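You operate a simulated robot arm through the tools that you are given. There is no shell and no other tool. Be economical: measure what you need, move in short steps, check, and stop when the job is done.

You run a simulated robot arm. Do the job below in one go: nothing can be reset, and whatever is moved stays where it is left.

## Task
Close the top blue drawer. Take the mallet and put it on the top of the microscope bench. Put the yellow brush on the left end of the white-legged bench. Put the 25.00 parallel bar from the left end of the white-legged bench on the top of the grid plate and the 30.00 parallel bar on the cardboard on the low table. Close the beige box lid. Take the brush from the top of the long steel bench and put it on the card on the long granite slab. Put the bush block marked "752" from the top of the long steel bench in the white tray and the bush block labelled "709" on top of the holder there. Do these in any order.
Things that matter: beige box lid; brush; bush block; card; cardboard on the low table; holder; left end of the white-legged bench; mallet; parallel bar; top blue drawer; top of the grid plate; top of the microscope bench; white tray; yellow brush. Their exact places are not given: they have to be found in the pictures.

The check looks at the end state, three seconds after you hand in, the way a careful person would. Anything else that was tipped, shoved, dropped, spilled or broken makes it a failure. Lids that push on must go on centred and level and be pressed home; caps that screw on are set level and turned clockwise until they are tight.

## Robot
A 6-joint arm with a two-finger gripper on a trunk, on a base that drives. Base frame: it is fixed to the floor where the robot stands at the start and does not move with it; the origin is under the middle of the robot, x ahead of it, y to its left, z up; the surface under the hand at the start is at about z = 0.78. Units: m, degrees, N and s.
With the tool pointing down near the work surface it reaches from about 0.3 to 0.74 m from the robot's upright axis, wherever it stands. Its first joint turns from -166.0 to 166.0 degrees. Places, roughly: beige box lid [-6.1, 2.8, 0.9]; brush (4x3x11 cm) [-7.3, 2.8, 0.9]; bush block [-7.5, 3.25, 0.75]; card [-5.25, 3, 1]; cardboard on the low table [0.2, -0.7, 0.5]; holder [-7.25, 3.25, 0.75]; left end of the white-legged bench [0.7, 1.9, 0.8]; mallet (5x20x9 cm) [0.7, 0.3, 0.8]; parallel bar [0.75, 1.75, 0.75]; top blue drawer [0.6, 0, 0.9]; top of the grid plate (35x22 cm) [2.4, 2.12, 0.88]; top of the microscope bench [-3.3, 0.6, 0.8]; white tray (24x32 cm) [-6.96, 3.16, 0.8]; yellow brush (4x3x11 cm) [0.6, 0.4, 0.8]. Payload 1.57 kg.
The tool frame sits at the grasp point between the pads (the TCP): z along the fingers, y along the line on which they close. The tips reach 0.021 m beyond it. Largest opening 0.07 m; the body of the gripper starts 0.05 m behind the TCP.
Orientation is that of the tool frame in the base frame, as a unit quaternion [x, y, z, w]. With the fingers straight down and closing along the base's y, the tool's x points along the base's -x, its y along +y and its z along -z.

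## Interface
- The arm moves only by the tool drive_tool. Its argument "motion" is a list of rows, each a list of 7 numbers: the gripper command, from -1 (fully open) to 1 (shut), values between in proportion, then the shift along the base's x, y, z in m, then the turn, a rotation vector about the base's x, y, z in degrees. In form: [[jaw, dx, dy, dz, ax, ay, az], ...]. A call has 1 to 20 rows; each row is the pose to reach, as a shift and turn from the pose commanded when the call began. Rows are played at 5 a second. More than 0.05 m and 8.6 degrees between two rows, or a gripper value outside its range, and nothing of the call is played. A pose out of reach is approached as far as the arm can. The call stops where the force on the tool passes 40 N (or 10 N more than at its start, if that is more) or the arm is blocked; 0.2 s more then pass. The fingers move at their own pace and stop on an object; they squeeze with about 30 N. The grip force told is the motor's: it shows also when the fingers shut on nothing. Time passes only in rows, and 0.2 s behind the last, so rows that repeat a pose let the fingers close. The reply holds the time, the measured pose of the TCP, the force on the tool along the base axes, the opening and the grip force, in the units named above and with some noise, with the torque about the TCP (base axes, N m) and any sound that the robot's microphone picked up.
- Cameras (640 x 400 px; columns grow to the right, rows downward): "scene" is now at [0.0059, 0.1401, 1.4839]; the picture's right is [-0.37, -0.93, 0.00], its down [-0.71, 0.28, -0.65] and it looks along [0.60, -0.24, -0.76] (base axes); focal length 282 px, centre (320, 200). "wrist" rides on the gripper at [0.079, 0.004, -0.081] in the tool frame; the picture's right is [-0.05, 1.00, 0.00], its down [-0.67, -0.04, -0.75] and it looks along [-0.74, -0.04, 0.67] (tool axes); focal length 256 px, centre (320, 200).
- capture(camera): a new picture of that camera. The clock stands still meanwhile.
- base_move(legs): drives the robot by 1 to 6 legs, each [ahead, left, turn to the left] in m, m and degrees, along the robot's own axes; the way and the turn of a leg run together, so that a leg with both is an arc; at most 1.5 m and 180 degrees a leg. The arm and the cameras ride along, it lands a little off, and it stops where it bumps. It gives what a move gives.
- aim_head(pan, tilt): turns the head with the scene camera to pan (to the left, within 155 degrees either way) and tilt (down, from -29 to 69), counted from straight ahead of the robot. It gives what a move gives.
- locate(camera, pixels): there is no depth. For up to 12 entries [column, row, z] of the newest picture of that camera ("zoom" is the newest enlarged one), the place [x, y] in the base frame at which the ray of that pixel passes the height z, good to about 0.003 m, but the place of the scene camera against the robot may be out by one fixed shift of up to 0.018 m in any direction. The clock stands still meanwhile.
- inspect(camera, box): a new picture of the part [left, top, right, bottom] of that camera's present view, enlarged. The clock stands still meanwhile.
- sign_off(): hands the job in; it is judged then, once.

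Keep the steps short. Do not move on a guess: measure, check each grasp and each placing, and mend mistakes. In all there are 322 turns and 186 pictures (those below and enlarged ones count). Leave the gripper open and the arm clear of the work at the hand-in unless told otherwise, and finish with a single line.

The tools are called after ">>>" by a JSON object that holds its "fn" and its "kwargs". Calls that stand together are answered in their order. drive_tool: Moves the arm, as the interface text tells. Its arguments: {"type":"object","properties":{"motion":{"type":"array","items":{"type":"array","items":{"type":"number"}}}},"required":["motion"]} The other tools are called the same way: base_move (legs) drives the base; aim_head (pan, tilt) turns the head that bears the scene camera; capture (camera) takes a picture; locate (camera, pixels) gives the place at which the rays of pixels pass given heights; inspect (camera, box) takes an enlarged picture of a part of a camera's view; sign_off () hands the job in.

At the start:

```text
t: 0.0
tcp_pos: [0.4349, 0.2188, 1.1532]
ee_rot: [0.0, 1.0, -0.001, -0.001]
wrist_force: [-0.2, 0.4, 0.2]
ft_torque: [0.03, -0.02, 0.0]
width: 0.0703
finger_force: 0.1
robot x, y, heading: [-0.0002, -0.0001, -0.2]
head pan, tilt: [-21.9, 49.6]
```

scene: 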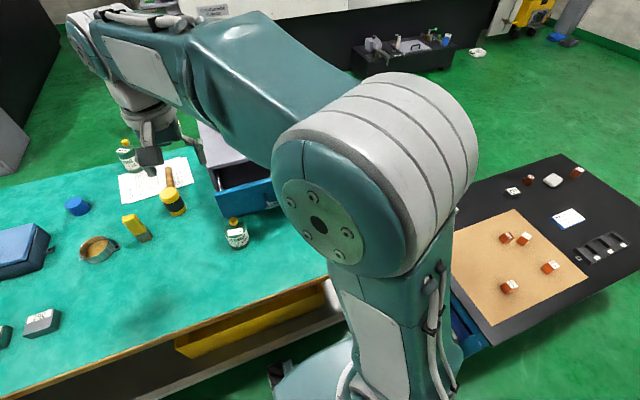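
wrist: 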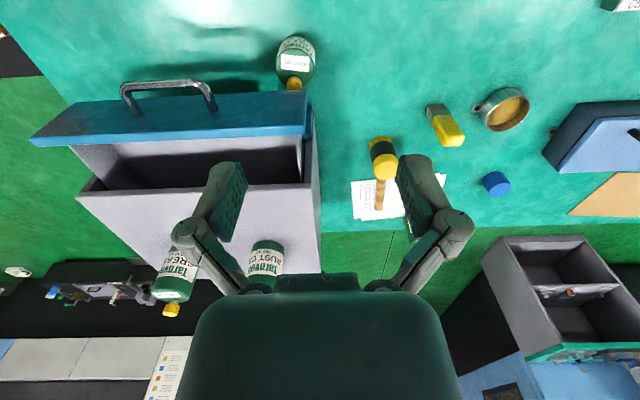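

The pictures show the open drawer, the mallet on a sheet, and the yellow brush. I'll aim the head straight ahead to see the table better.

>>> {"fn": "aim_head", "kwargs": {"pan": 10, "tilt": 45}}

>>> {"fn": "capture", "kwargs": {"camera": "scene"}}

>>> {"fn": "inspect", "kwargs": {"camera": "wrist", "box": [20, 20, 520, 320]}}

```text
t: 1.0
tcp_pos: [0.4354, 0.2189, 1.1548]
ee_rot: [0.0, 1.0, 0.001, -0.002]
wrist_force: [0.3, -0.2, 0.1]
ft_torque: [0.03, 0.01, 0.01]
width: 0.0698
finger_force: 0.2
robot x, y, heading: [0.0001, -0.0016, 0.3]
head pan, tilt: [10.0, 45.0]
```

```text
183 pictures are left
```

scene: 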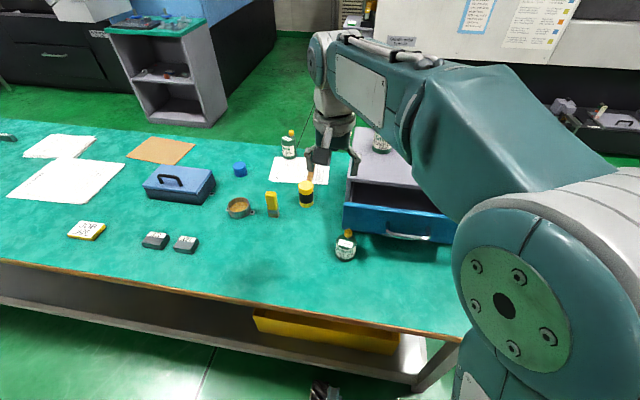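

```text
1.28 times, centred on (270, 170) of wrist
```

zoom: 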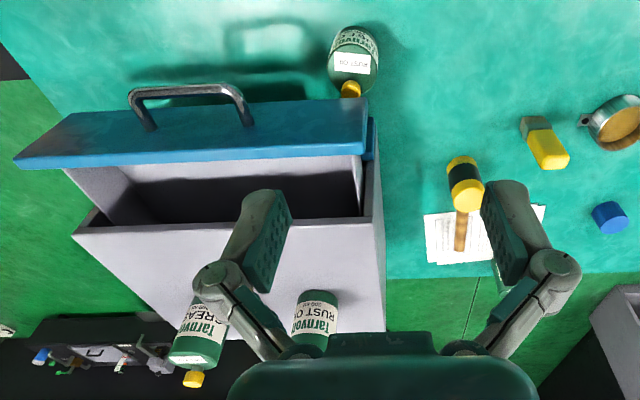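

The table is clear from here. I'll look further left for the bench's left end, and measure the brush, mallet and drawer handle.

>>> {"fn": "locate", "kwargs": {"camera": "scene", "pixels": [[272, 212, 0.78], [306, 203, 0.78], [310, 178, 0.78], [344, 256, 0.78], [385, 236, 0.87], [435, 240, 0.87], [343, 225, 0.78], [85, 232, 0.78], [155, 245, 0.78], [186, 248, 0.78], [0, 130, 0.78], [470, 330, 0.78]]}}

>>> {"fn": "aim_head", "kwargs": {"pan": 65, "tilt": 30}}

>>> {"fn": "capture", "kwargs": {"camera": "scene"}}

```text
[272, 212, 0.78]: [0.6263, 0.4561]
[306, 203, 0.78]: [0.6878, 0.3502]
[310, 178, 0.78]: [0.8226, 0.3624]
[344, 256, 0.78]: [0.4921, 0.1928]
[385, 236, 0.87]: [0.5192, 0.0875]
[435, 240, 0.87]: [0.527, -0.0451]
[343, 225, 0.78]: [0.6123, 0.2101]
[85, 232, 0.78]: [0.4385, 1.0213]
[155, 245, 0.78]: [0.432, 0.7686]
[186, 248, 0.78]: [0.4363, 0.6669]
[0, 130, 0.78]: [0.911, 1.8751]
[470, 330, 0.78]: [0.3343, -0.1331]
```

```text
t: 2.2
tcp_pos: [0.4354, 0.2192, 1.1532]
ee_rot: [0.0, 1.0, 0.0, -0.001]
wrist_force: [0.5, 0.3, 0.8]
ft_torque: [0.01, -0.04, -0.01]
width: 0.07
finger_force: 0.2
robot x, y, heading: [-0.0001, 0.0008, 0.2]
head pan, tilt: [65.0, 30.0]
```

```text
181 pictures are left
```

scene: 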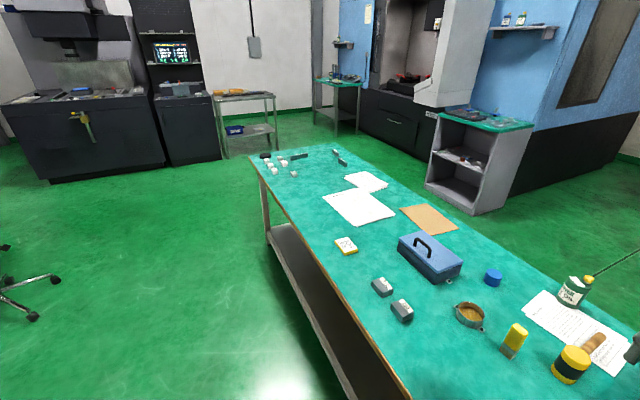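

The parallel bars and white blocks are at the far left end. Next I triangulate the drawer handle and front from the two views.

>>> {"fn": "aim_head", "kwargs": {"pan": -8, "tilt": 52}}

>>> {"fn": "inspect", "kwargs": {"camera": "scene", "box": [120, 80, 440, 280]}}

>>> {"fn": "capture", "kwargs": {"camera": "wrist"}}

>>> {"fn": "locate", "kwargs": {"camera": "wrist", "pixels": [[127, 88, 0.85], [127, 88, 0.9], [208, 84, 0.85], [208, 84, 0.9], [308, 135, 0.9], [308, 135, 0.95], [33, 142, 0.9], [33, 142, 0.95], [308, 100, 0.78], [306, 95, 0.93], [284, 60, 0.78]]}}

```text
t: 3.7
tcp_pos: [0.4348, 0.2193, 1.1535]
ee_rot: [0.0, 1.0, 0.0, 0.0]
wrist_force: [-0.5, -0.2, 0.1]
ft_torque: [-0.01, 0.02, -0.01]
width: 0.0699
finger_force: 0.1
robot x, y, heading: [-0.001, -0.0026, 0.0]
head pan, tilt: [-8.0, 52.0]
```

```text
2.00 times, centred on (280, 180) of scene
```

zoom: 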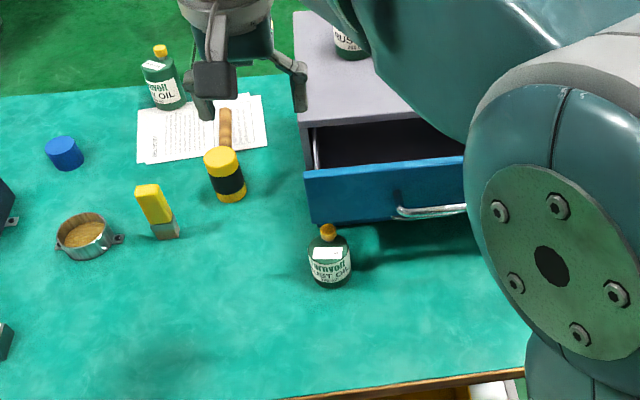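

```text
179 pictures are left
```

wrist: 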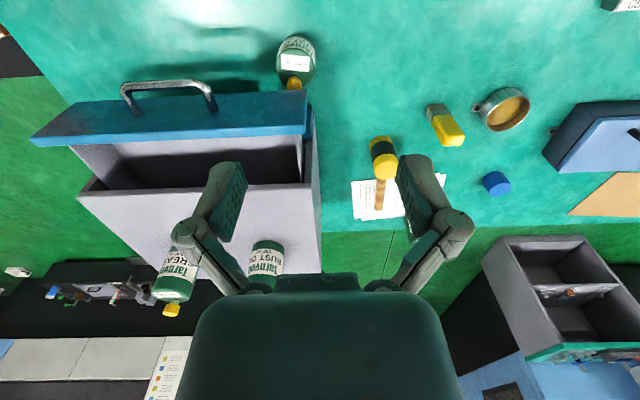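

```text
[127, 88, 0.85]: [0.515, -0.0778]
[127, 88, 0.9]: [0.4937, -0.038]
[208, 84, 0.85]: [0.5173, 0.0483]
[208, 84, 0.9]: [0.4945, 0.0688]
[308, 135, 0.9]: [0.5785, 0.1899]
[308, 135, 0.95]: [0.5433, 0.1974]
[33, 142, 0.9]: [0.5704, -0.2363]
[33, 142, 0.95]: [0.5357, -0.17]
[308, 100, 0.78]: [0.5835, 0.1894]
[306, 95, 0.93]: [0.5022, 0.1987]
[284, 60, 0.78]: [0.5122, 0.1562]
```

>>> {"fn": "locate", "kwargs": {"camera": "zoom", "pixels": [[303, 172, 0.85], [303, 172, 0.9], [303, 172, 0.95], [313, 224, 0.78], [313, 224, 0.83], [398, 210, 0.85], [398, 210, 0.9], [328, 228, 0.87], [330, 283, 0.78], [228, 200, 0.78], [222, 155, 0.82], [148, 188, 0.82]]}}

>>> {"fn": "locate", "kwargs": {"camera": "wrist", "pixels": [[384, 170, 0.78], [384, 170, 0.83], [382, 137, 0.83], [446, 140, 0.78], [446, 140, 0.84], [436, 106, 0.78], [436, 106, 0.82], [380, 210, 0.79], [293, 84, 0.87], [296, 38, 0.79]]}}

```text
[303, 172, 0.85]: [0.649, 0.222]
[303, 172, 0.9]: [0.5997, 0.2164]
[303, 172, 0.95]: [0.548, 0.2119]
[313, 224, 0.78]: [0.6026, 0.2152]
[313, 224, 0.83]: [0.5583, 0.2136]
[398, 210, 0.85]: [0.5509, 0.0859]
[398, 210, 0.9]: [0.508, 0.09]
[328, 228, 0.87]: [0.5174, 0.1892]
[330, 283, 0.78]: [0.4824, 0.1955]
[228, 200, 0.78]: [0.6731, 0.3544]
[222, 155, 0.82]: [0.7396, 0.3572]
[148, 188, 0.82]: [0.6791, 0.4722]
```

```text
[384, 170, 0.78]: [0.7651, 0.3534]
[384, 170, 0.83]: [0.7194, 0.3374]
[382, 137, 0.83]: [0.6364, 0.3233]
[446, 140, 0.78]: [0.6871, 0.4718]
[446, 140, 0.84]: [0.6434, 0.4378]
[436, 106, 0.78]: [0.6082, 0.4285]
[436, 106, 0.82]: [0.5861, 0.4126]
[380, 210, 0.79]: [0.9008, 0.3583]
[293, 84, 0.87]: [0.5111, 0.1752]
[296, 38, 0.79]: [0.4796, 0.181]
```

I'll bring the hand in front of the drawer middle to measure the panel more accurately.

>>> {"fn": "drive_tool", "kwargs": {"motion": [[-1, 0, -0.05, 0, 0, 0, 0], [-1, 0, -0.1, 0, 0, 0, 0], [-1, 0, -0.15, 0, 0, 0, 0], [-1, -0.02, -0.19, -0.03, 0, 0, 0], [1, -0.04, -0.2, -0.06, 0, 0, 0], [1, -0.04, -0.2, -0.08, 0, 0, 0]]}}

>>> {"fn": "capture", "kwargs": {"camera": "wrist"}}

```text
refused: row 4 steps farther than a row can; nothing moved
```

```text
178 pictures are left
```

wrist: 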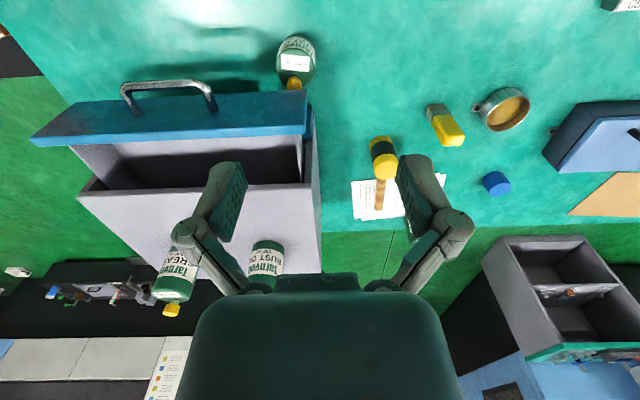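

Row step was too long; I repeat with shorter steps, closing the fingers.

>>> {"fn": "drive_tool", "kwargs": {"motion": [[1, 0, -0.05, 0, 0, 0, 0], [1, 0, -0.1, 0, 0, 0, 0], [1, 0, -0.145, 0, 0, 0, 0], [1, -0.02, -0.18, -0.02, 0, 0, 0], [1, -0.04, -0.2, -0.05, 0, 0, 0], [1, -0.04, -0.2, -0.08, 0, 0, 0]]}}

>>> {"fn": "capture", "kwargs": {"camera": "wrist"}}

>>> {"fn": "capture", "kwargs": {"camera": "scene"}}

```text
t: 5.1
tcp_pos: [0.3956, 0.015, 1.0743]
ee_rot: [0.0, 1.0, 0.001, 0.0]
wrist_force: [0.4, 0.2, 0.0]
ft_torque: [0.01, -0.04, 0.02]
width: 0.0001
finger_force: 28.7
robot x, y, heading: [-0.0025, -0.0018, 0.2]
head pan, tilt: [-8.0, 52.0]
```

```text
177 pictures are left
```

wrist: 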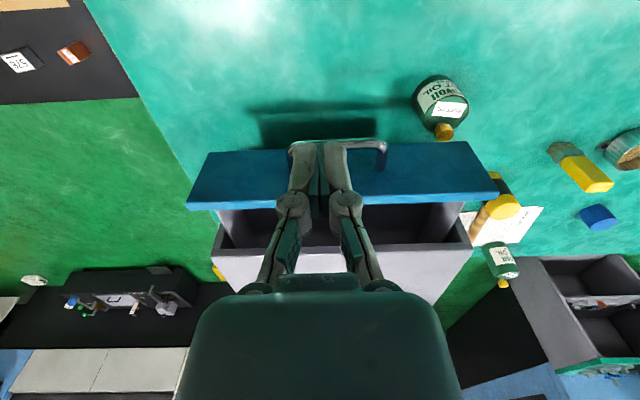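

```text
176 pictures are left
```

scene: 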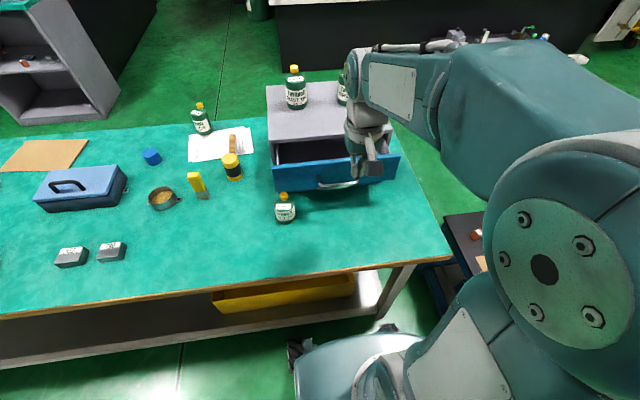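

>>> {"fn": "locate", "kwargs": {"camera": "wrist", "pixels": [[499, 193, 0.9], [499, 193, 0.95], [187, 209, 0.9], [187, 209, 0.95], [476, 143, 0.8], [476, 143, 0.85], [386, 143, 0.85], [386, 143, 0.88], [290, 143, 0.85], [290, 143, 0.88], [444, 130, 0.87], [436, 80, 0.79]]}}

>>> {"fn": "locate", "kwargs": {"camera": "scene", "pixels": [[272, 167, 0.9], [272, 167, 0.95], [397, 154, 0.9], [397, 154, 0.95], [320, 187, 0.85], [358, 183, 0.85], [277, 191, 0.8], [268, 88, 0.95], [268, 88, 1.0], [272, 143, 0.95], [283, 215, 0.79]]}}

```text
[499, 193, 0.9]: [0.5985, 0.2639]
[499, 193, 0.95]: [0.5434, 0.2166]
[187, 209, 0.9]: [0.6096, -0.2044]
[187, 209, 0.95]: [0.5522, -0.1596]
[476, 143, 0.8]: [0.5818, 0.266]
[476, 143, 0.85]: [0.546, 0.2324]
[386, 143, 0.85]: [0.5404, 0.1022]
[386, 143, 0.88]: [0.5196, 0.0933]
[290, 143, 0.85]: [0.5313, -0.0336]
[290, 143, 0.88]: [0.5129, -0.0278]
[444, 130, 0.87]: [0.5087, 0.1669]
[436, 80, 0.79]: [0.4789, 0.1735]
```

```text
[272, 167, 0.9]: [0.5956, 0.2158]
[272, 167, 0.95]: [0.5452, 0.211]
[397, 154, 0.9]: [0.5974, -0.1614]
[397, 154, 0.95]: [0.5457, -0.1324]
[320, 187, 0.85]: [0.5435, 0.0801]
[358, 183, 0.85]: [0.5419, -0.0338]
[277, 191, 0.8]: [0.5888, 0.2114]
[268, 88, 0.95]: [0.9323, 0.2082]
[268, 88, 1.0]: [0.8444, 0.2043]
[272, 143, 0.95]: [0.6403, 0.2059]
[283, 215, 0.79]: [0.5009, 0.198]
```

Triangulated: panel top z≈0.965, its front x≈0.51, the handle bar around x≈0.485, z≈0.92, y -0.03…0.09. I'll descend in front of the handle with shut fingers and then push gently along +x.

>>> {"fn": "drive_tool", "kwargs": {"motion": [[1, 0, 0.01, -0.04, 0, 0, 0], [1, 0, 0.01, -0.08, 0, 0, 0], [1, 0, 0.01, -0.12, 0, 0, 0], [1, 0, 0.01, -0.147, 0, 0, 0], [1, 0.03, 0.01, -0.147, 0, 0, 0], [1, 0.06, 0.01, -0.147, 0, 0, 0]]}}

>>> {"fn": "capture", "kwargs": {"camera": "wrist"}}

>>> {"fn": "inspect", "kwargs": {"camera": "scene", "box": [240, 80, 480, 230]}}

```text
t: 6.5
tcp_pos: [0.4555, 0.0302, 0.9282]
ee_rot: [0.0, 1.0, 0.0, 0.0]
wrist_force: [0.1, -0.6, -0.1]
ft_torque: [0.03, -0.01, 0.0]
width: 0.0
finger_force: 28.7
robot x, y, heading: [0.002, 0.0022, -0.1]
head pan, tilt: [-8.0, 52.0]
```

```text
175 pictures are left
```

wrist: 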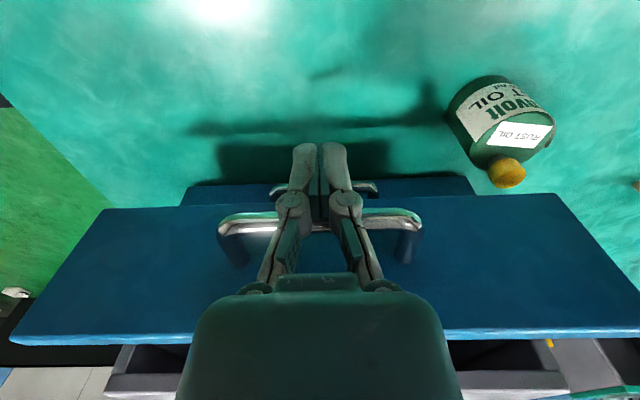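

```text
2.67 times, centred on (360, 155) of scene
```

zoom: 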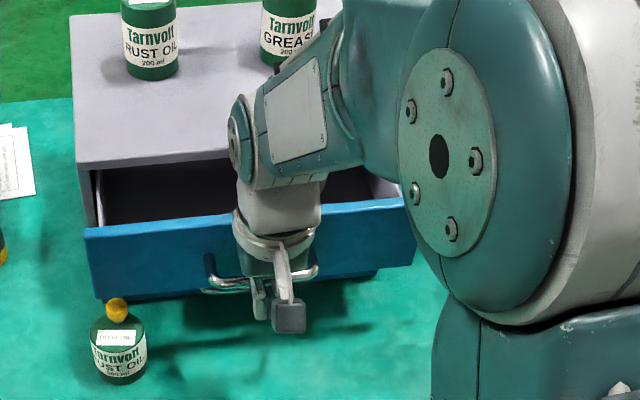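

The finger stands just in front of the handle bar, and the lower closed drawer shows below. I'll push forward.

>>> {"fn": "drive_tool", "kwargs": {"motion": [[1, 0.02, 0, 0, 0, 0, 0], [1, 0.04, 0, 0, 0, 0, 0], [1, 0.06, 0, 0, 0, 0, 0], [1, 0.08, 0, 0, 0, 0, 0], [1, 0.095, 0, 0, 0, 0, 0]]}}

>>> {"fn": "capture", "kwargs": {"camera": "wrist"}}

```text
t: 7.7
tcp_pos: [0.5421, 0.0282, 0.926]
ee_rot: [-0.001, 1.0, 0.0, -0.011]
wrist_force: [-12.9, 0.4, 3.6]
ft_torque: [-0.14, -0.07, 0.06]
width: 0.006
finger_force: 29.3
robot x, y, heading: [0.0001, -0.0009, -0.1]
head pan, tilt: [-8.0, 52.0]
stopped in row 5: the force on the tool passed its limit at 52 N (the readings are from after the stop); the commanded pose is now the measured one
```

```text
173 pictures are left
```

wrist: 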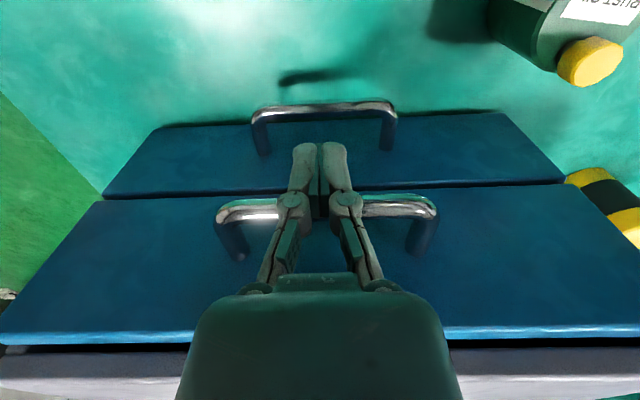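

It stopped at 52 N, perhaps fully closed. I back off and look.

>>> {"fn": "drive_tool", "kwargs": {"motion": [[1, -0.04, 0, 0, 0, 0, 0], [1, -0.08, 0, 0, 0, 0, 0], [1, -0.1, 0, 0.04, 0, 0, 0], [1, -0.1, 0, 0.09, 0, 0, 0], [1, -0.1, 0, 0.14, 0, 0, 0]]}}

>>> {"fn": "capture", "kwargs": {"camera": "wrist"}}

>>> {"fn": "inspect", "kwargs": {"camera": "scene", "box": [240, 80, 480, 230]}}

```text
t: 8.9
tcp_pos: [0.4419, 0.027, 1.068]
ee_rot: [0.0, 1.0, 0.001, -0.008]
wrist_force: [0.0, 0.3, -0.1]
ft_torque: [-0.01, -0.02, -0.03]
width: 0.0001
finger_force: 28.1
robot x, y, heading: [-0.0005, -0.0, -0.5]
head pan, tilt: [-8.0, 52.0]
```

```text
172 pictures are left
```

wrist: 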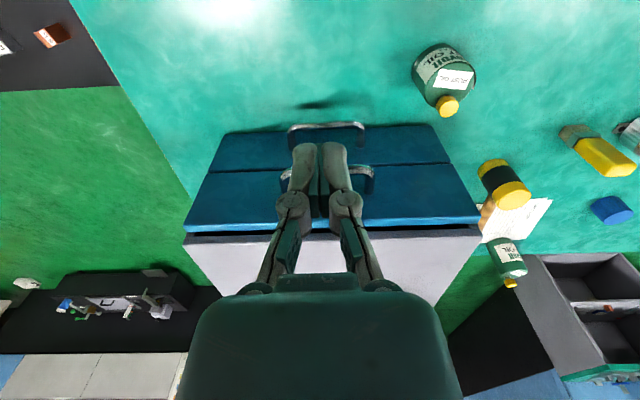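

```text
2.67 times, centred on (360, 155) of scene
```

zoom: 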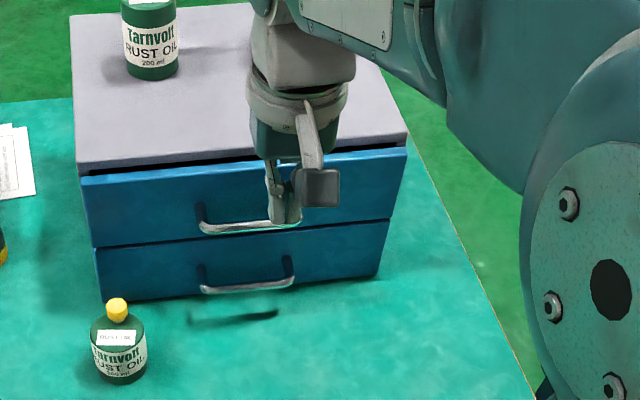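

The drawer is closed flush. Next the yellow brush: I move the wrist camera to look at it from nearer.

>>> {"fn": "drive_tool", "kwargs": {"motion": [[-1, 0, 0.05, 0.01, 0, 0, 0], [-1, 0, 0.1, 0.01, 0, 0, 0], [-1, 0, 0.15, 0.01, 0, 0, 0], [-1, 0, 0.2, 0.01, 0, 0, 0], [-1, 0, 0.25, 0.01, 0, 0, 0], [-1, 0, 0.3, 0.01, 0, 0, 0], [-1, 0, 0.35, 0.01, 0, 0, 0], [-1, 0, 0.4, 0.01, 0, 0, 0]]}}

>>> {"fn": "capture", "kwargs": {"camera": "wrist"}}

```text
refused: row 1 steps farther than a row can; nothing moved
```

```text
170 pictures are left
```

wrist: 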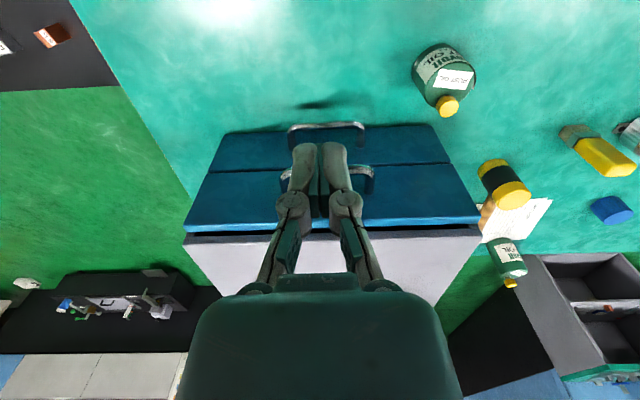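

>>> {"fn": "drive_tool", "kwargs": {"motion": [[-1, 0, 0.048, 0, 0, 0, 0], [-1, 0, 0.096, 0, 0, 0, 0], [-1, 0, 0.144, 0, 0, 0, 0], [-1, 0, 0.192, 0, 0, 0, 0], [-1, 0, 0.24, 0, 0, 0, 0], [-1, 0, 0.288, 0, 0, 0, 0], [-1, 0, 0.336, 0, 0, 0, 0], [-1, 0, 0.38, 0, 0, 0, 0]]}}

>>> {"fn": "capture", "kwargs": {"camera": "wrist"}}

```text
t: 10.7
tcp_pos: [0.4394, 0.4071, 1.0672]
ee_rot: [0.0, 1.0, -0.001, -0.009]
wrist_force: [-0.8, -0.3, 0.2]
ft_torque: [-0.02, 0.04, 0.0]
width: 0.0701
finger_force: 0.0
robot x, y, heading: [0.004, 0.0013, 0.1]
head pan, tilt: [-8.0, 52.0]
```

```text
169 pictures are left
```

wrist: 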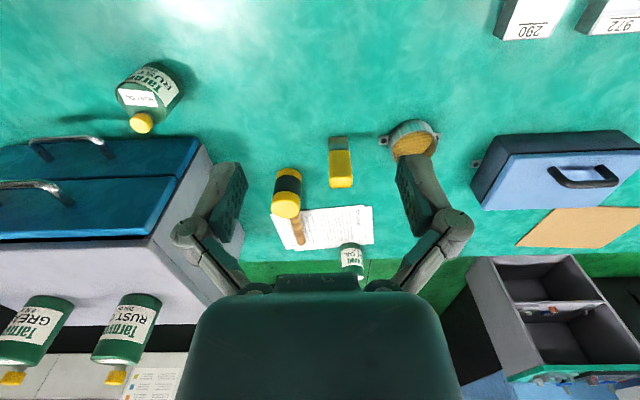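

>>> {"fn": "locate", "kwargs": {"camera": "wrist", "pixels": [[338, 138, 0.78], [328, 152, 0.8], [342, 175, 0.89], [342, 182, 0.89], [342, 182, 0.81], [286, 200, 0.87], [286, 200, 0.83], [289, 170, 0.78], [297, 243, 0.83], [297, 243, 0.79]]}}

>>> {"fn": "inspect", "kwargs": {"camera": "wrist", "box": [240, 120, 440, 250]}}

>>> {"fn": "inspect", "kwargs": {"camera": "scene", "box": [120, 110, 280, 220]}}

```text
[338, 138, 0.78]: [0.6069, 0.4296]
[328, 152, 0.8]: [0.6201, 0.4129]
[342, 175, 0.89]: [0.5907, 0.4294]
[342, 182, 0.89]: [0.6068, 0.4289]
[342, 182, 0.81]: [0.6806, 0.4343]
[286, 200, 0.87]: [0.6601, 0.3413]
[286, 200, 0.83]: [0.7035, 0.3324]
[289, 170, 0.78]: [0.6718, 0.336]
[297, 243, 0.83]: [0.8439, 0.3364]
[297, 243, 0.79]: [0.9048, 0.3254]
```

```text
3.08 times, centred on (340, 185) of wrist
```

zoom: 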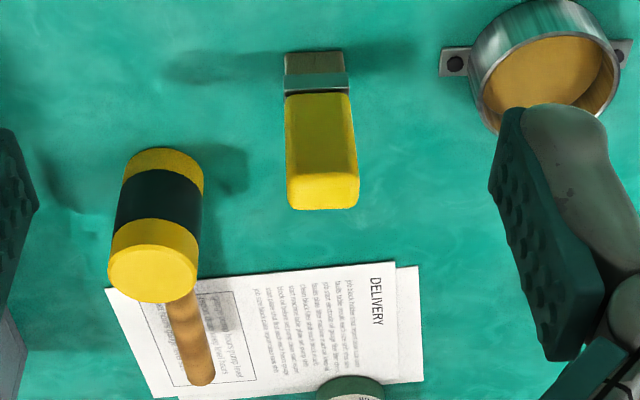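

```text
3.64 times, centred on (200, 165) of scene
```

zoom: 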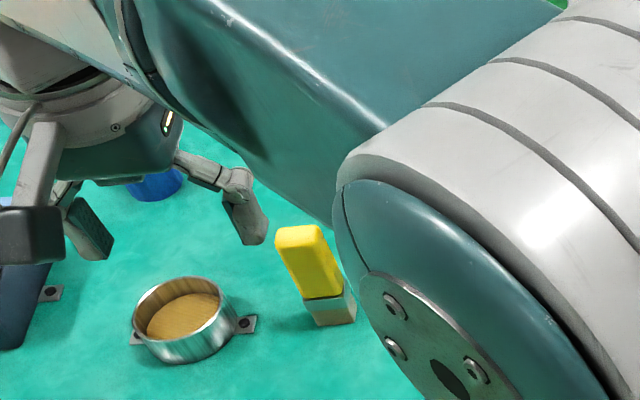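

The brush stands upright on its bristles at about (0.617, 0.429), top z 0.89, 4 cm wide along y. I move over it, correct the 1° tilt, and descend.

>>> {"fn": "drive_tool", "kwargs": {"motion": [[-1, 0.045, 0.01, 0, 0, -1, 0], [-1, 0.09, 0.022, 0, 0, -1, 0], [-1, 0.135, 0.022, 0, 0, -1, 0], [-1, 0.178, 0.022, 0, 0, -1, 0], [-1, 0.178, 0.022, -0.05, 0, -1, 0], [-1, 0.178, 0.022, -0.1, 0, -1, 0]]}}

>>> {"fn": "capture", "kwargs": {"camera": "wrist"}}

```text
t: 12.1
tcp_pos: [0.5961, 0.4168, 0.9686]
ee_rot: [0.0, 1.0, 0.0, 0.001]
wrist_force: [-1.2, 1.2, 0.8]
ft_torque: [-0.03, -0.05, 0.01]
width: 0.0699
finger_force: 0.2
out of reach, approached as far as the arm can: row 3, 4, 5, 6
robot x, y, heading: [-0.0025, 0.003, 0.1]
head pan, tilt: [-8.0, 52.0]
```

```text
166 pictures are left
```

wrist: 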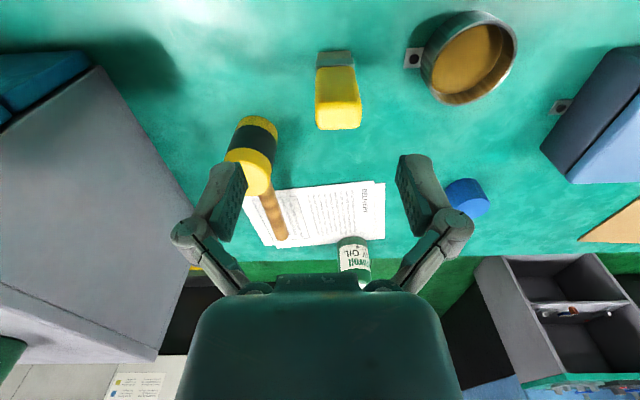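

The brush is at the edge of reach. I raise and retract the arm, then drive the base 0.4 m left.

>>> {"fn": "drive_tool", "kwargs": {"motion": [[-1, -0.02, 0, 0.04, 0, 0, 0], [-1, -0.05, -0.02, 0.08, 0, 0, 0], [-1, -0.08, -0.05, 0.1, 0, 0, 0], [-1, -0.11, -0.09, 0.1, 0, 0, 0], [-1, -0.14, -0.12, 0.1, 0, 0, 0], [-1, -0.15, -0.16, 0.1, 0, 0, 0], [-1, -0.15, -0.2, 0.1, 0, 0, 0]]}}

>>> {"fn": "base_move", "kwargs": {"legs": [[0, 0.36, 0]]}}

>>> {"fn": "capture", "kwargs": {"camera": "wrist"}}

```text
refused: row 2 steps farther than a row can; nothing moved
```

```text
t: 14.4
tcp_pos: [0.5923, 0.7755, 0.9695]
ee_rot: [-0.002, 1.0, 0.001, 0.001]
wrist_force: [0.3, 0.6, -0.8]
ft_torque: [0.02, 0.03, -0.01]
width: 0.0699
finger_force: 0.2
robot x, y, heading: [0.0005, 0.3598, 0.1]
head pan, tilt: [-8.0, 52.0]
```

```text
165 pictures are left
```

wrist: 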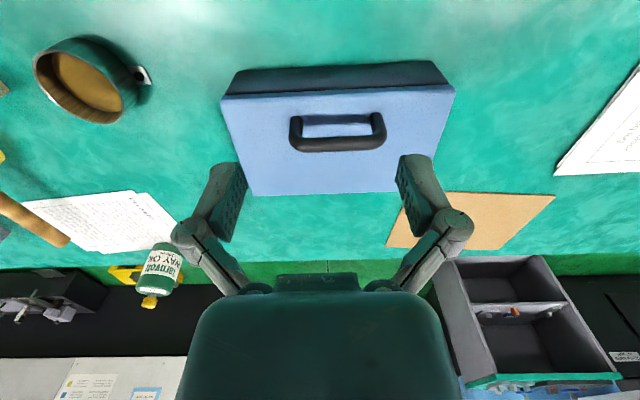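

The arm step was refused, but the base moved cleanly. Now I raise the hand and move across to the brush.

>>> {"fn": "drive_tool", "kwargs": {"motion": [[-1, -0.03, 0, 0.035, 0, 0, 0], [-1, -0.06, -0.02, 0.065, 0, 0, 0], [-1, -0.07, -0.065, 0.07, 0, 0, 0], [-1, -0.07, -0.11, 0.07, 0, 0, 0], [-1, -0.07, -0.155, 0.07, 0, 0, 0], [-1, -0.07, -0.2, 0.07, 0, 0, 0], [-1, -0.07, -0.245, 0.07, 0, 0, 0], [-1, -0.07, -0.29, 0.07, 0, 0, 0], [-1, -0.07, -0.335, 0.07, 0, 0, 0], [-1, -0.07, -0.347, 0.07, 0, 0, 0]]}}

>>> {"fn": "capture", "kwargs": {"camera": "wrist"}}

```text
t: 16.6
tcp_pos: [0.6016, 0.7333, 1.0357]
ee_rot: [-0.002, 1.0, 0.0, 0.0]
wrist_force: [0.1, -0.9, -0.2]
ft_torque: [-0.01, 0.02, -0.01]
width: 0.07
finger_force: 0.1
out of reach, approached as far as the arm can: row 1, 2, 3, 4, 5, 6, 7, 8, 9, 10
robot x, y, heading: [-0.0053, 0.3634, 0.2]
head pan, tilt: [-8.0, 52.0]
```

```text
164 pictures are left
```

wrist: 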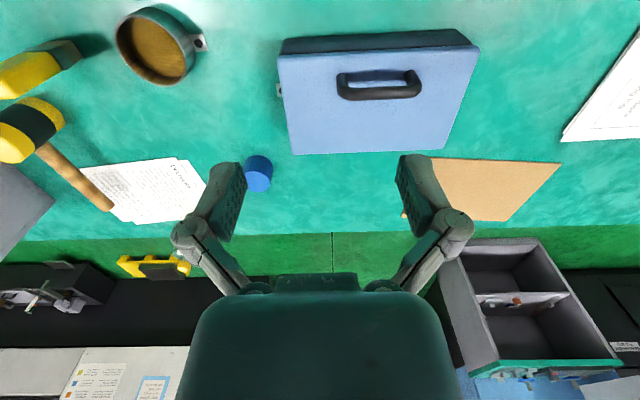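

>>> {"fn": "drive_tool", "kwargs": {"motion": [[-1, -0.035, -0.03, 0, 0, 0, 0], [-1, -0.07, -0.06, 0, 0, 0, 0], [-1, -0.08, -0.1, 0, 0, 0, 0], [-1, -0.08, -0.145, 0, 0, 0, 0]]}}

```text
t: 17.6
tcp_pos: [0.6002, 0.7314, 1.0383]
ee_rot: [-0.003, 1.0, 0.0, 0.0]
wrist_force: [-0.1, -0.4, -0.2]
ft_torque: [-0.03, 0.0, -0.03]
width: 0.0699
finger_force: 0.1
out of reach, approached as far as the arm can: row 1, 2, 3, 4
robot x, y, heading: [-0.0021, 0.3618, 0.6]
head pan, tilt: [-8.0, 52.0]
```

>>> {"fn": "drive_tool", "kwargs": {"motion": [[-1, -0.045, 0, 0, 0, 0, 0], [-1, -0.09, 0, 0, 0, 0, 0], [-1, -0.13, 0, 0, 0, 0, 0]]}}

```text
t: 18.4
tcp_pos: [0.5973, 0.7355, 1.0434]
ee_rot: [-0.003, 1.0, -0.001, 0.0]
wrist_force: [-0.2, -0.1, -0.4]
ft_torque: [-0.01, 0.0, 0.04]
width: 0.0698
finger_force: 0.1
out of reach, approached as far as the arm can: row 1, 2, 3
robot x, y, heading: [-0.0024, 0.3597, 0.2]
head pan, tilt: [-8.0, 52.0]
```

>>> {"fn": "drive_tool", "kwargs": {"motion": [[-1, 0, -0.04, 0, 0, 0, 0], [-1, 0, -0.08, 0, 0, 0, 0], [-1, 0, -0.12, 0, 0, 0, 0], [-1, 0, -0.16, 0, 0, 0, 0], [-1, 0, -0.2, 0, 0, 0, 0], [-1, 0, -0.24, 0, 0, 0, 0]]}}

>>> {"fn": "aim_head", "kwargs": {"pan": 20, "tilt": 35}}

>>> {"fn": "capture", "kwargs": {"camera": "scene"}}

```text
t: 19.8
tcp_pos: [0.6513, 0.529, 1.1039]
ee_rot: [-0.002, 1.0, -0.008, -0.025]
wrist_force: [-0.5, 1.0, -0.4]
ft_torque: [0.0, -0.02, 0.02]
width: 0.07
finger_force: 0.1
out of reach, approached as far as the arm can: row 1, 2, 3, 4, 5, 6
robot x, y, heading: [0.0014, 0.3642, 0.2]
head pan, tilt: [-8.0, 52.0]
```

```text
t: 20.8
tcp_pos: [0.6511, 0.5281, 1.1038]
ee_rot: [-0.003, 1.0, -0.007, -0.025]
wrist_force: [0.4, 1.0, 0.7]
ft_torque: [-0.02, 0.02, 0.03]
width: 0.0699
finger_force: 0.1
robot x, y, heading: [0.001, 0.3625, 0.4]
head pan, tilt: [20.0, 35.0]
```

```text
163 pictures are left
```

scene: 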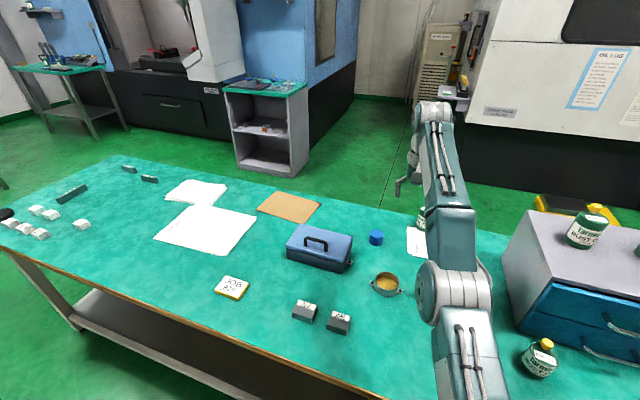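

>>> {"fn": "drive_tool", "kwargs": {"motion": [[-1, -0.03, 0, 0, 0, 0, 0], [-1, -0.06, 0, 0, 0, 0, 0], [-1, -0.1, 0, 0, 0, 0, 0], [-1, -0.14, 0, 0, 0, 0, 0], [-1, -0.18, 0, 0, 0, 0, 0], [-1, -0.22, 0, 0, 0, 0, 0]]}}

```text
t: 22.1
tcp_pos: [0.6339, 0.5735, 1.1179]
ee_rot: [-0.002, 1.0, -0.008, -0.025]
wrist_force: [0.2, -0.7, -0.2]
ft_torque: [-0.04, 0.0, -0.03]
width: 0.0701
finger_force: 0.1
out of reach, approached as far as the arm can: row 1, 2, 3, 4, 5, 6
robot x, y, heading: [0.0005, 0.3622, 0.4]
head pan, tilt: [20.0, 35.0]
```

>>> {"fn": "drive_tool", "kwargs": {"motion": [[-1, 0, 0, -0.04, 0, 0, 0], [-1, 0, 0, -0.08, 0, 0, 0]]}}

```text
t: 22.8
tcp_pos: [0.6398, 0.579, 1.078]
ee_rot: [-0.003, 0.999, -0.014, -0.044]
wrist_force: [0.4, -0.5, -0.2]
ft_torque: [-0.02, 0.03, 0.0]
width: 0.0697
finger_force: 0.1
out of reach, approached as far as the arm can: row 1, 2
robot x, y, heading: [-0.0004, 0.3623, 0.2]
head pan, tilt: [20.0, 35.0]
```

The arm seems stuck near a straight-elbow pose. I'll hold the commanded pose for a few rows to see whether it converges.

>>> {"fn": "drive_tool", "kwargs": {"motion": [[-1, 0, 0, -0.03, 0, 5, 0], [-1, 0, 0, -0.06, 0, 10, 0], [-1, 0, 0, -0.06, 0, 15, 0], [-1, 0, 0, -0.06, 0, 15, 0], [-1, 0, 0, -0.06, 0, 15, 0], [-1, 0, 0, -0.06, 0, 15, 0]]}}

>>> {"fn": "capture", "kwargs": {"camera": "wrist"}}

```text
t: 24.1
tcp_pos: [0.6301, 0.5692, 1.0139]
ee_rot: [-0.004, 0.988, -0.008, -0.156]
wrist_force: [0.9, 0.5, -0.4]
ft_torque: [0.02, 0.0, -0.03]
width: 0.07
finger_force: 0.1
out of reach, approached as far as the arm can: row 2, 3, 4, 5, 6
robot x, y, heading: [-0.002, 0.3603, 0.1]
head pan, tilt: [20.0, 35.0]
```

```text
162 pictures are left
```

wrist: 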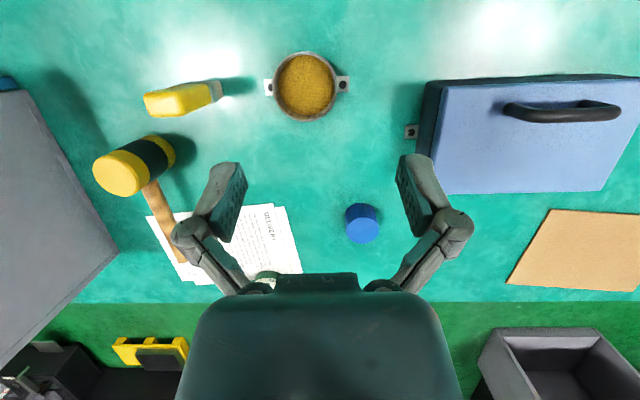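

>>> {"fn": "drive_tool", "kwargs": {"motion": [[-1, -0.03, 0, 0, 0, 0, 0], [-1, -0.06, 0, 0, 0, 0, 0], [-1, -0.09, 0, 0, 0, 0, 0]]}}

```text
t: 24.9
tcp_pos: [0.5407, 0.5726, 1.0126]
ee_rot: [-0.004, 0.988, -0.007, -0.156]
wrist_force: [-1.0, -0.1, -0.7]
ft_torque: [0.01, 0.02, -0.03]
width: 0.0699
finger_force: 0.0
robot x, y, heading: [-0.0035, 0.365, 0.7]
head pan, tilt: [20.0, 35.0]
```

Unstuck. Now I straighten the tool and move toward the brush at y 0.429, staying at x≈0.54.

>>> {"fn": "drive_tool", "kwargs": {"motion": [[-1, 0, -0.04, 0, 0, -6, 0], [-1, 0, -0.08, 0, 0, -12, 0], [-1, 0, -0.12, 0, 0, -18, 0], [-1, 0, -0.144, 0, 0.4, -18, 0.4]]}}

>>> {"fn": "capture", "kwargs": {"camera": "wrist"}}

```text
t: 25.9
tcp_pos: [0.5417, 0.4244, 1.0153]
ee_rot: [-0.007, 1.0, -0.005, 0.002]
wrist_force: [0.5, -0.1, -0.8]
ft_torque: [0.02, -0.02, 0.01]
width: 0.0701
finger_force: 0.0
robot x, y, heading: [0.0009, 0.3605, 0.5]
head pan, tilt: [20.0, 35.0]
```

```text
161 pictures are left
```

wrist: 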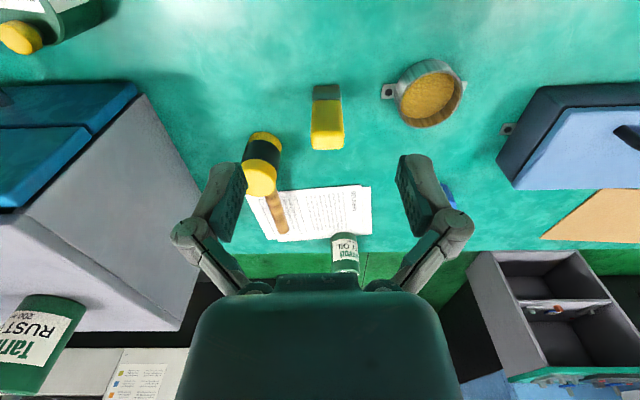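

>>> {"fn": "locate", "kwargs": {"camera": "wrist", "pixels": [[327, 133, 0.89], [328, 147, 0.89], [310, 140, 0.89], [345, 140, 0.89], [327, 85, 0.78]]}}

```text
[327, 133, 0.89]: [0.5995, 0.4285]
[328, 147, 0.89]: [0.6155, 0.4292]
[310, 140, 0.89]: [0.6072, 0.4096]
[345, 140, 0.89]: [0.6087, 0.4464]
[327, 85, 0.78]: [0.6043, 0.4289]
```

Brush centre (0.614, 0.428). Approach above and descend to z 0.868, then grip.

>>> {"fn": "drive_tool", "kwargs": {"motion": [[-1, 0.035, 0.003, 0, 0, 0, 0], [-1, 0.072, 0.003, 0, 0, 0, 0], [-1, 0.072, 0.003, -0.04, 0, 0, 0], [-1, 0.072, 0.003, -0.08, 0, 0, 0], [-1, 0.072, 0.003, -0.12, 0, 0, 0], [-1, 0.072, 0.003, -0.147, 0, 0, 0], [-1, 0.072, 0.003, -0.147, 0, 0, 0], [1, 0.072, 0.003, -0.147, 0, 0, 0], [1, 0.072, 0.003, -0.147, 0, 0, 0], [1, 0.072, 0.003, -0.147, 0, 0, 0]]}}

>>> {"fn": "capture", "kwargs": {"camera": "wrist"}}

```text
t: 28.1
tcp_pos: [0.6129, 0.4268, 0.87]
ee_rot: [-0.006, 1.0, -0.005, 0.002]
wrist_force: [-1.5, -0.1, 15.4]
ft_torque: [0.2, 0.02, -0.03]
width: 0.0332
finger_force: 29.9
robot x, y, heading: [0.0002, 0.3606, 0.3]
head pan, tilt: [20.0, 35.0]
```

```text
160 pictures are left
```

wrist: 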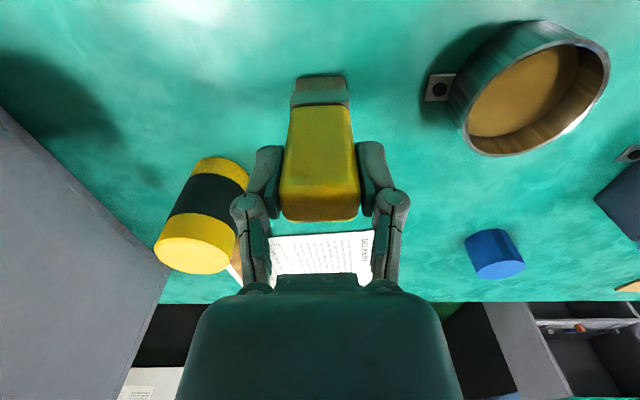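

Gripped (33 mm). Lift straight up and retract.

>>> {"fn": "drive_tool", "kwargs": {"motion": [[1, 0, 0, 0.04, 0, 0, 0], [1, 0, 0, 0.08, 0, 0, 0], [1, 0, 0, 0.12, 0, 0, 0], [1, -0.04, 0, 0.15, 0, 0, 0], [1, -0.09, 0, 0.15, 0, 0, 0], [1, -0.13, 0, 0.15, 0, 0, 0]]}}

>>> {"fn": "capture", "kwargs": {"camera": "wrist"}}

>>> {"fn": "aim_head", "kwargs": {"pan": 55, "tilt": 30}}

>>> {"fn": "inspect", "kwargs": {"camera": "scene", "box": [160, 60, 480, 260]}}

```text
t: 29.6
tcp_pos: [0.4811, 0.4318, 1.0143]
ee_rot: [-0.006, 1.0, -0.004, 0.0]
wrist_force: [-0.2, 0.5, -1.1]
ft_torque: [0.01, -0.02, 0.01]
width: 0.0331
finger_force: 29.9
robot x, y, heading: [0.0005, 0.3609, 0.4]
head pan, tilt: [20.0, 35.0]
```

```text
159 pictures are left
```

wrist: 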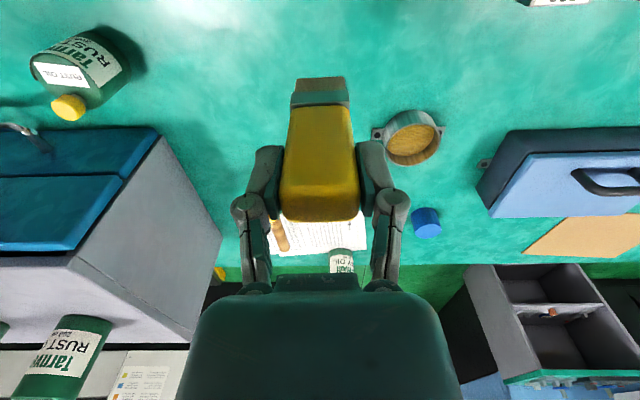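

```text
t: 30.6
tcp_pos: [0.4821, 0.4305, 1.0152]
ee_rot: [-0.006, 1.0, -0.004, 0.0]
wrist_force: [0.7, 0.9, -1.0]
ft_torque: [-0.03, 0.05, 0.01]
width: 0.033
finger_force: 30.0
robot x, y, heading: [0.004, 0.3587, 0.4]
head pan, tilt: [55.0, 30.0]
```

```text
2.00 times, centred on (320, 160) of scene
```

zoom: 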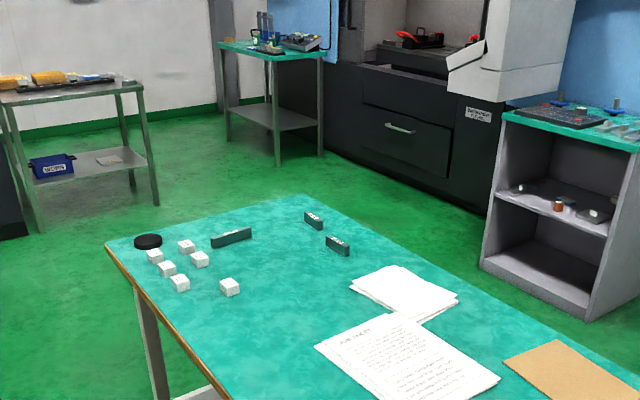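

The parallel bars and white blocks sit at the far end. I drive 1.25 m left along the table with the brush held high.

>>> {"fn": "base_move", "kwargs": {"legs": [[0, 1.2, 0]]}}

>>> {"fn": "aim_head", "kwargs": {"pan": 15, "tilt": 45}}

>>> {"fn": "capture", "kwargs": {"camera": "scene"}}

>>> {"fn": "capture", "kwargs": {"camera": "wrist"}}

```text
t: 36.6
tcp_pos: [0.4657, 1.6298, 1.0145]
ee_rot: [-0.014, 1.0, -0.004, 0.0]
wrist_force: [-0.2, -0.2, -0.2]
ft_torque: [0.01, -0.01, 0.03]
width: 0.033
finger_force: 30.0
robot x, y, heading: [-0.0149, 1.5522, 1.0]
head pan, tilt: [55.0, 30.0]
```

```text
t: 37.7
tcp_pos: [0.4643, 1.63, 1.0147]
ee_rot: [-0.014, 1.0, -0.005, 0.0]
wrist_force: [-0.6, -0.8, -1.0]
ft_torque: [0.02, 0.0, 0.03]
width: 0.0329
finger_force: 30.1
robot x, y, heading: [-0.0124, 1.5544, 1.4]
head pan, tilt: [15.0, 45.0]
```

```text
157 pictures are left
```

scene: 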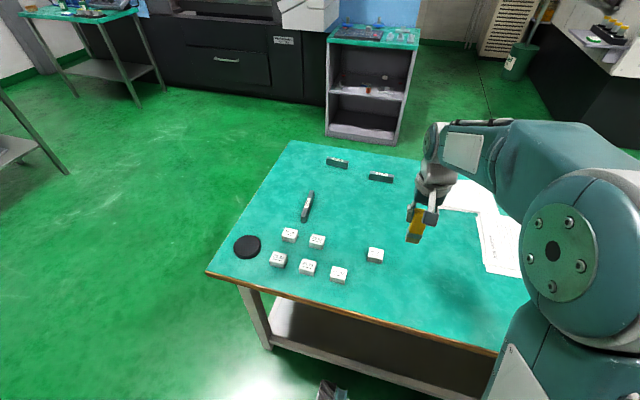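

```text
156 pictures are left
```

wrist: 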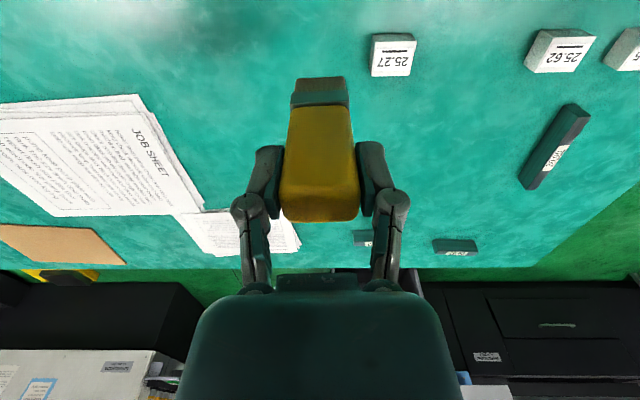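

>>> {"fn": "inspect", "kwargs": {"camera": "scene", "box": [200, 130, 440, 290]}}

>>> {"fn": "locate", "kwargs": {"camera": "scene", "pixels": [[248, 247, 0.79], [207, 275, 0.78], [290, 142, 0.78], [307, 207, 0.79], [337, 162, 0.79], [380, 177, 0.79], [290, 237, 0.79], [317, 243, 0.79], [375, 257, 0.79], [400, 155, 0.78]]}}

>>> {"fn": "locate", "kwargs": {"camera": "wrist", "pixels": [[574, 107, 0.79], [533, 185, 0.79], [553, 150, 0.79], [455, 245, 0.79], [560, 42, 0.8], [380, 240, 0.78], [540, 265, 0.78]]}}

```text
2.50 times, centred on (320, 210) of scene
```

zoom: 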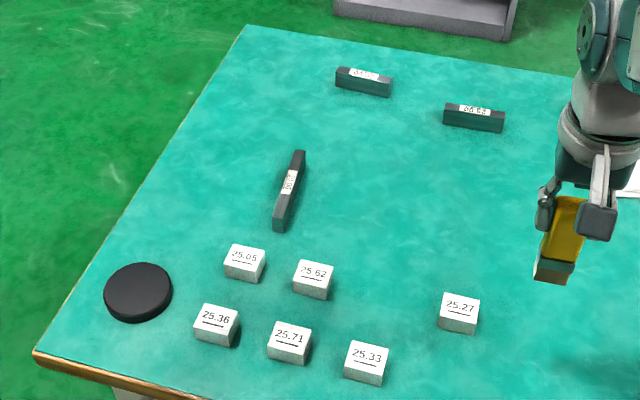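

```text
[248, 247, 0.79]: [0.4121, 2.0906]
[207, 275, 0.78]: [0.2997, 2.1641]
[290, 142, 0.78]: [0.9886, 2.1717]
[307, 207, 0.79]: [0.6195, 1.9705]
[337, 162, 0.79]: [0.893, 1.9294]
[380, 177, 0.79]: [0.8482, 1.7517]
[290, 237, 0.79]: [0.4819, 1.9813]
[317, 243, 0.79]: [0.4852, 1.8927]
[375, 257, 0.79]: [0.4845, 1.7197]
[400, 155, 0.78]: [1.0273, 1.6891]
```

```text
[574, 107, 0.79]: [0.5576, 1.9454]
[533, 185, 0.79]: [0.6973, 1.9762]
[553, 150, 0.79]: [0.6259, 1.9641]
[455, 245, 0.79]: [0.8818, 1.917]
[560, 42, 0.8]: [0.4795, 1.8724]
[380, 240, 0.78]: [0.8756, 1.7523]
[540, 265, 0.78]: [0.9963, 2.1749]
```

>>> {"fn": "inspect", "kwargs": {"camera": "scene", "box": [290, 150, 400, 220]}}

>>> {"fn": "inspect", "kwargs": {"camera": "wrist", "box": [340, 90, 600, 260]}}

```text
5.71 times, centred on (345, 185) of scene
```

zoom: 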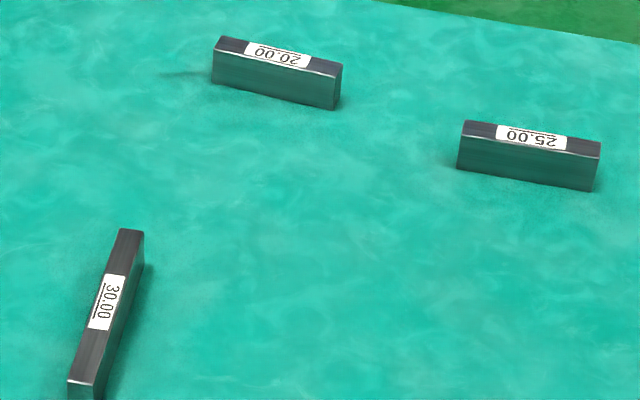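

```text
2.35 times, centred on (470, 175) of wrist
```

zoom: 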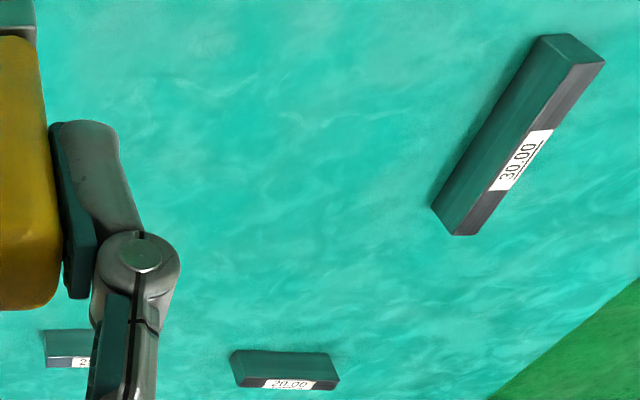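

Bar 30.00 is at (0.626, 1.964), 25.00 at about (0.86, 1.75) far across, 20.00 near it (leave). I shift the base 0.2 m further left, then place the brush at about (0.63, 1.83), a free spot.

>>> {"fn": "base_move", "kwargs": {"legs": [[0, 0.2, -1]]}}

```text
t: 39.3
tcp_pos: [0.4649, 1.8145, 1.0149]
ee_rot: [-0.005, 1.0, -0.001, 0.0]
wrist_force: [0.4, 1.0, -0.8]
ft_torque: [0.0, 0.01, 0.01]
width: 0.0334
finger_force: 29.9
robot x, y, heading: [-0.02, 1.7505, 0.3]
head pan, tilt: [15.0, 45.0]
```

>>> {"fn": "drive_tool", "kwargs": {"motion": [[1, 0.045, 0.01, 0, 0, 0, 0], [1, 0.09, 0.02, 0, 0, 0, 0], [1, 0.135, 0.02, 0, 0, 0, 0], [1, 0.16, 0.02, -0.03, 0, 0, 0], [1, 0.16, 0.02, -0.07, 0, 0, 0], [1, 0.16, 0.02, -0.11, 0, 0, 0], [1, 0.16, 0.02, -0.132, 0, 0, 0], [1, 0.16, 0.02, -0.138, 0, 0, 0], [1, 0.16, 0.02, -0.143, 0, 0, 0]]}}

>>> {"fn": "capture", "kwargs": {"camera": "wrist"}}

```text
t: 41.3
tcp_pos: [0.6239, 1.8386, 0.871]
ee_rot: [-0.005, 1.0, -0.004, 0.001]
wrist_force: [0.8, -0.9, -0.6]
ft_torque: [0.0, 0.05, 0.02]
width: 0.0332
finger_force: 29.5
robot x, y, heading: [-0.0194, 1.7497, 0.1]
head pan, tilt: [15.0, 45.0]
```

```text
152 pictures are left
```

wrist: 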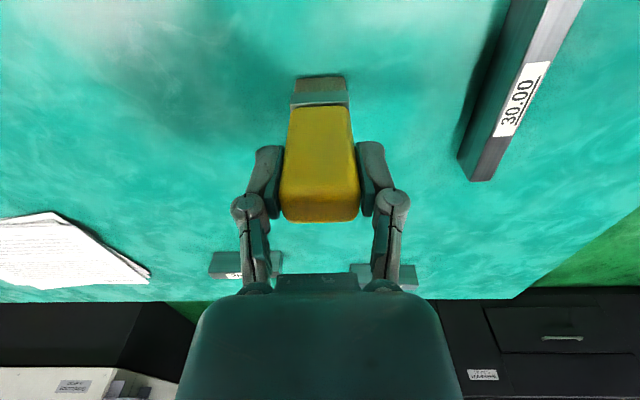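

Not yet touching (force about 0). I lower in small steps until contact.

>>> {"fn": "drive_tool", "kwargs": {"motion": [[1, 0, 0, -0.002, 0, 0, 0], [1, 0, 0, -0.004, 0, 0, 0], [1, 0, 0, -0.005, 0, 0, 0]]}}

```text
t: 42.1
tcp_pos: [0.6246, 1.8395, 0.8691]
ee_rot: [-0.005, 1.0, -0.004, 0.004]
wrist_force: [-3.6, -1.2, 25.2]
ft_torque: [-0.03, 0.08, 0.07]
width: 0.0335
finger_force: 30.0
robot x, y, heading: [-0.0157, 1.7499, 0.4]
head pan, tilt: [15.0, 45.0]
```

Contact. Ease up a little, open, and rise.

>>> {"fn": "drive_tool", "kwargs": {"motion": [[1, 0, 0, 0.003, 0, 0, 0], [0.3, 0, 0, 0.003, 0, 0, 0], [-0.5, 0, 0, 0.003, 0, 0, 0], [-1, 0, 0, 0.003, 0, 0, 0], [-1, 0, 0, 0.003, 0, 0, 0], [-1, 0, 0, 0.04, 0, 0, 0], [-1, 0, 0, 0.08, 0, 0, 0], [-1, 0, 0, 0.12, 0, 0, 0], [-1, -0.04, 0, 0.14, 0, 0, 0], [-1, -0.08, 0, 0.14, 0, 0, 0]]}}

>>> {"fn": "capture", "kwargs": {"camera": "wrist"}}

```text
t: 44.3
tcp_pos: [0.5454, 1.8387, 1.0067]
ee_rot: [-0.005, 1.0, -0.005, 0.001]
wrist_force: [0.4, -0.6, -1.2]
ft_torque: [-0.01, 0.01, 0.03]
width: 0.0701
finger_force: 0.0
robot x, y, heading: [-0.0217, 1.7495, 0.4]
head pan, tilt: [15.0, 45.0]
```

```text
151 pictures are left
```

wrist: 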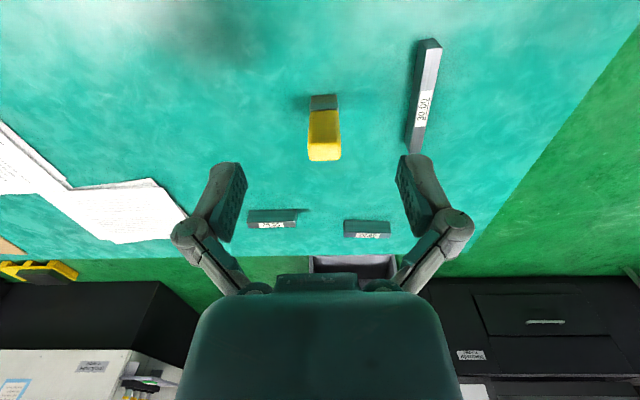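

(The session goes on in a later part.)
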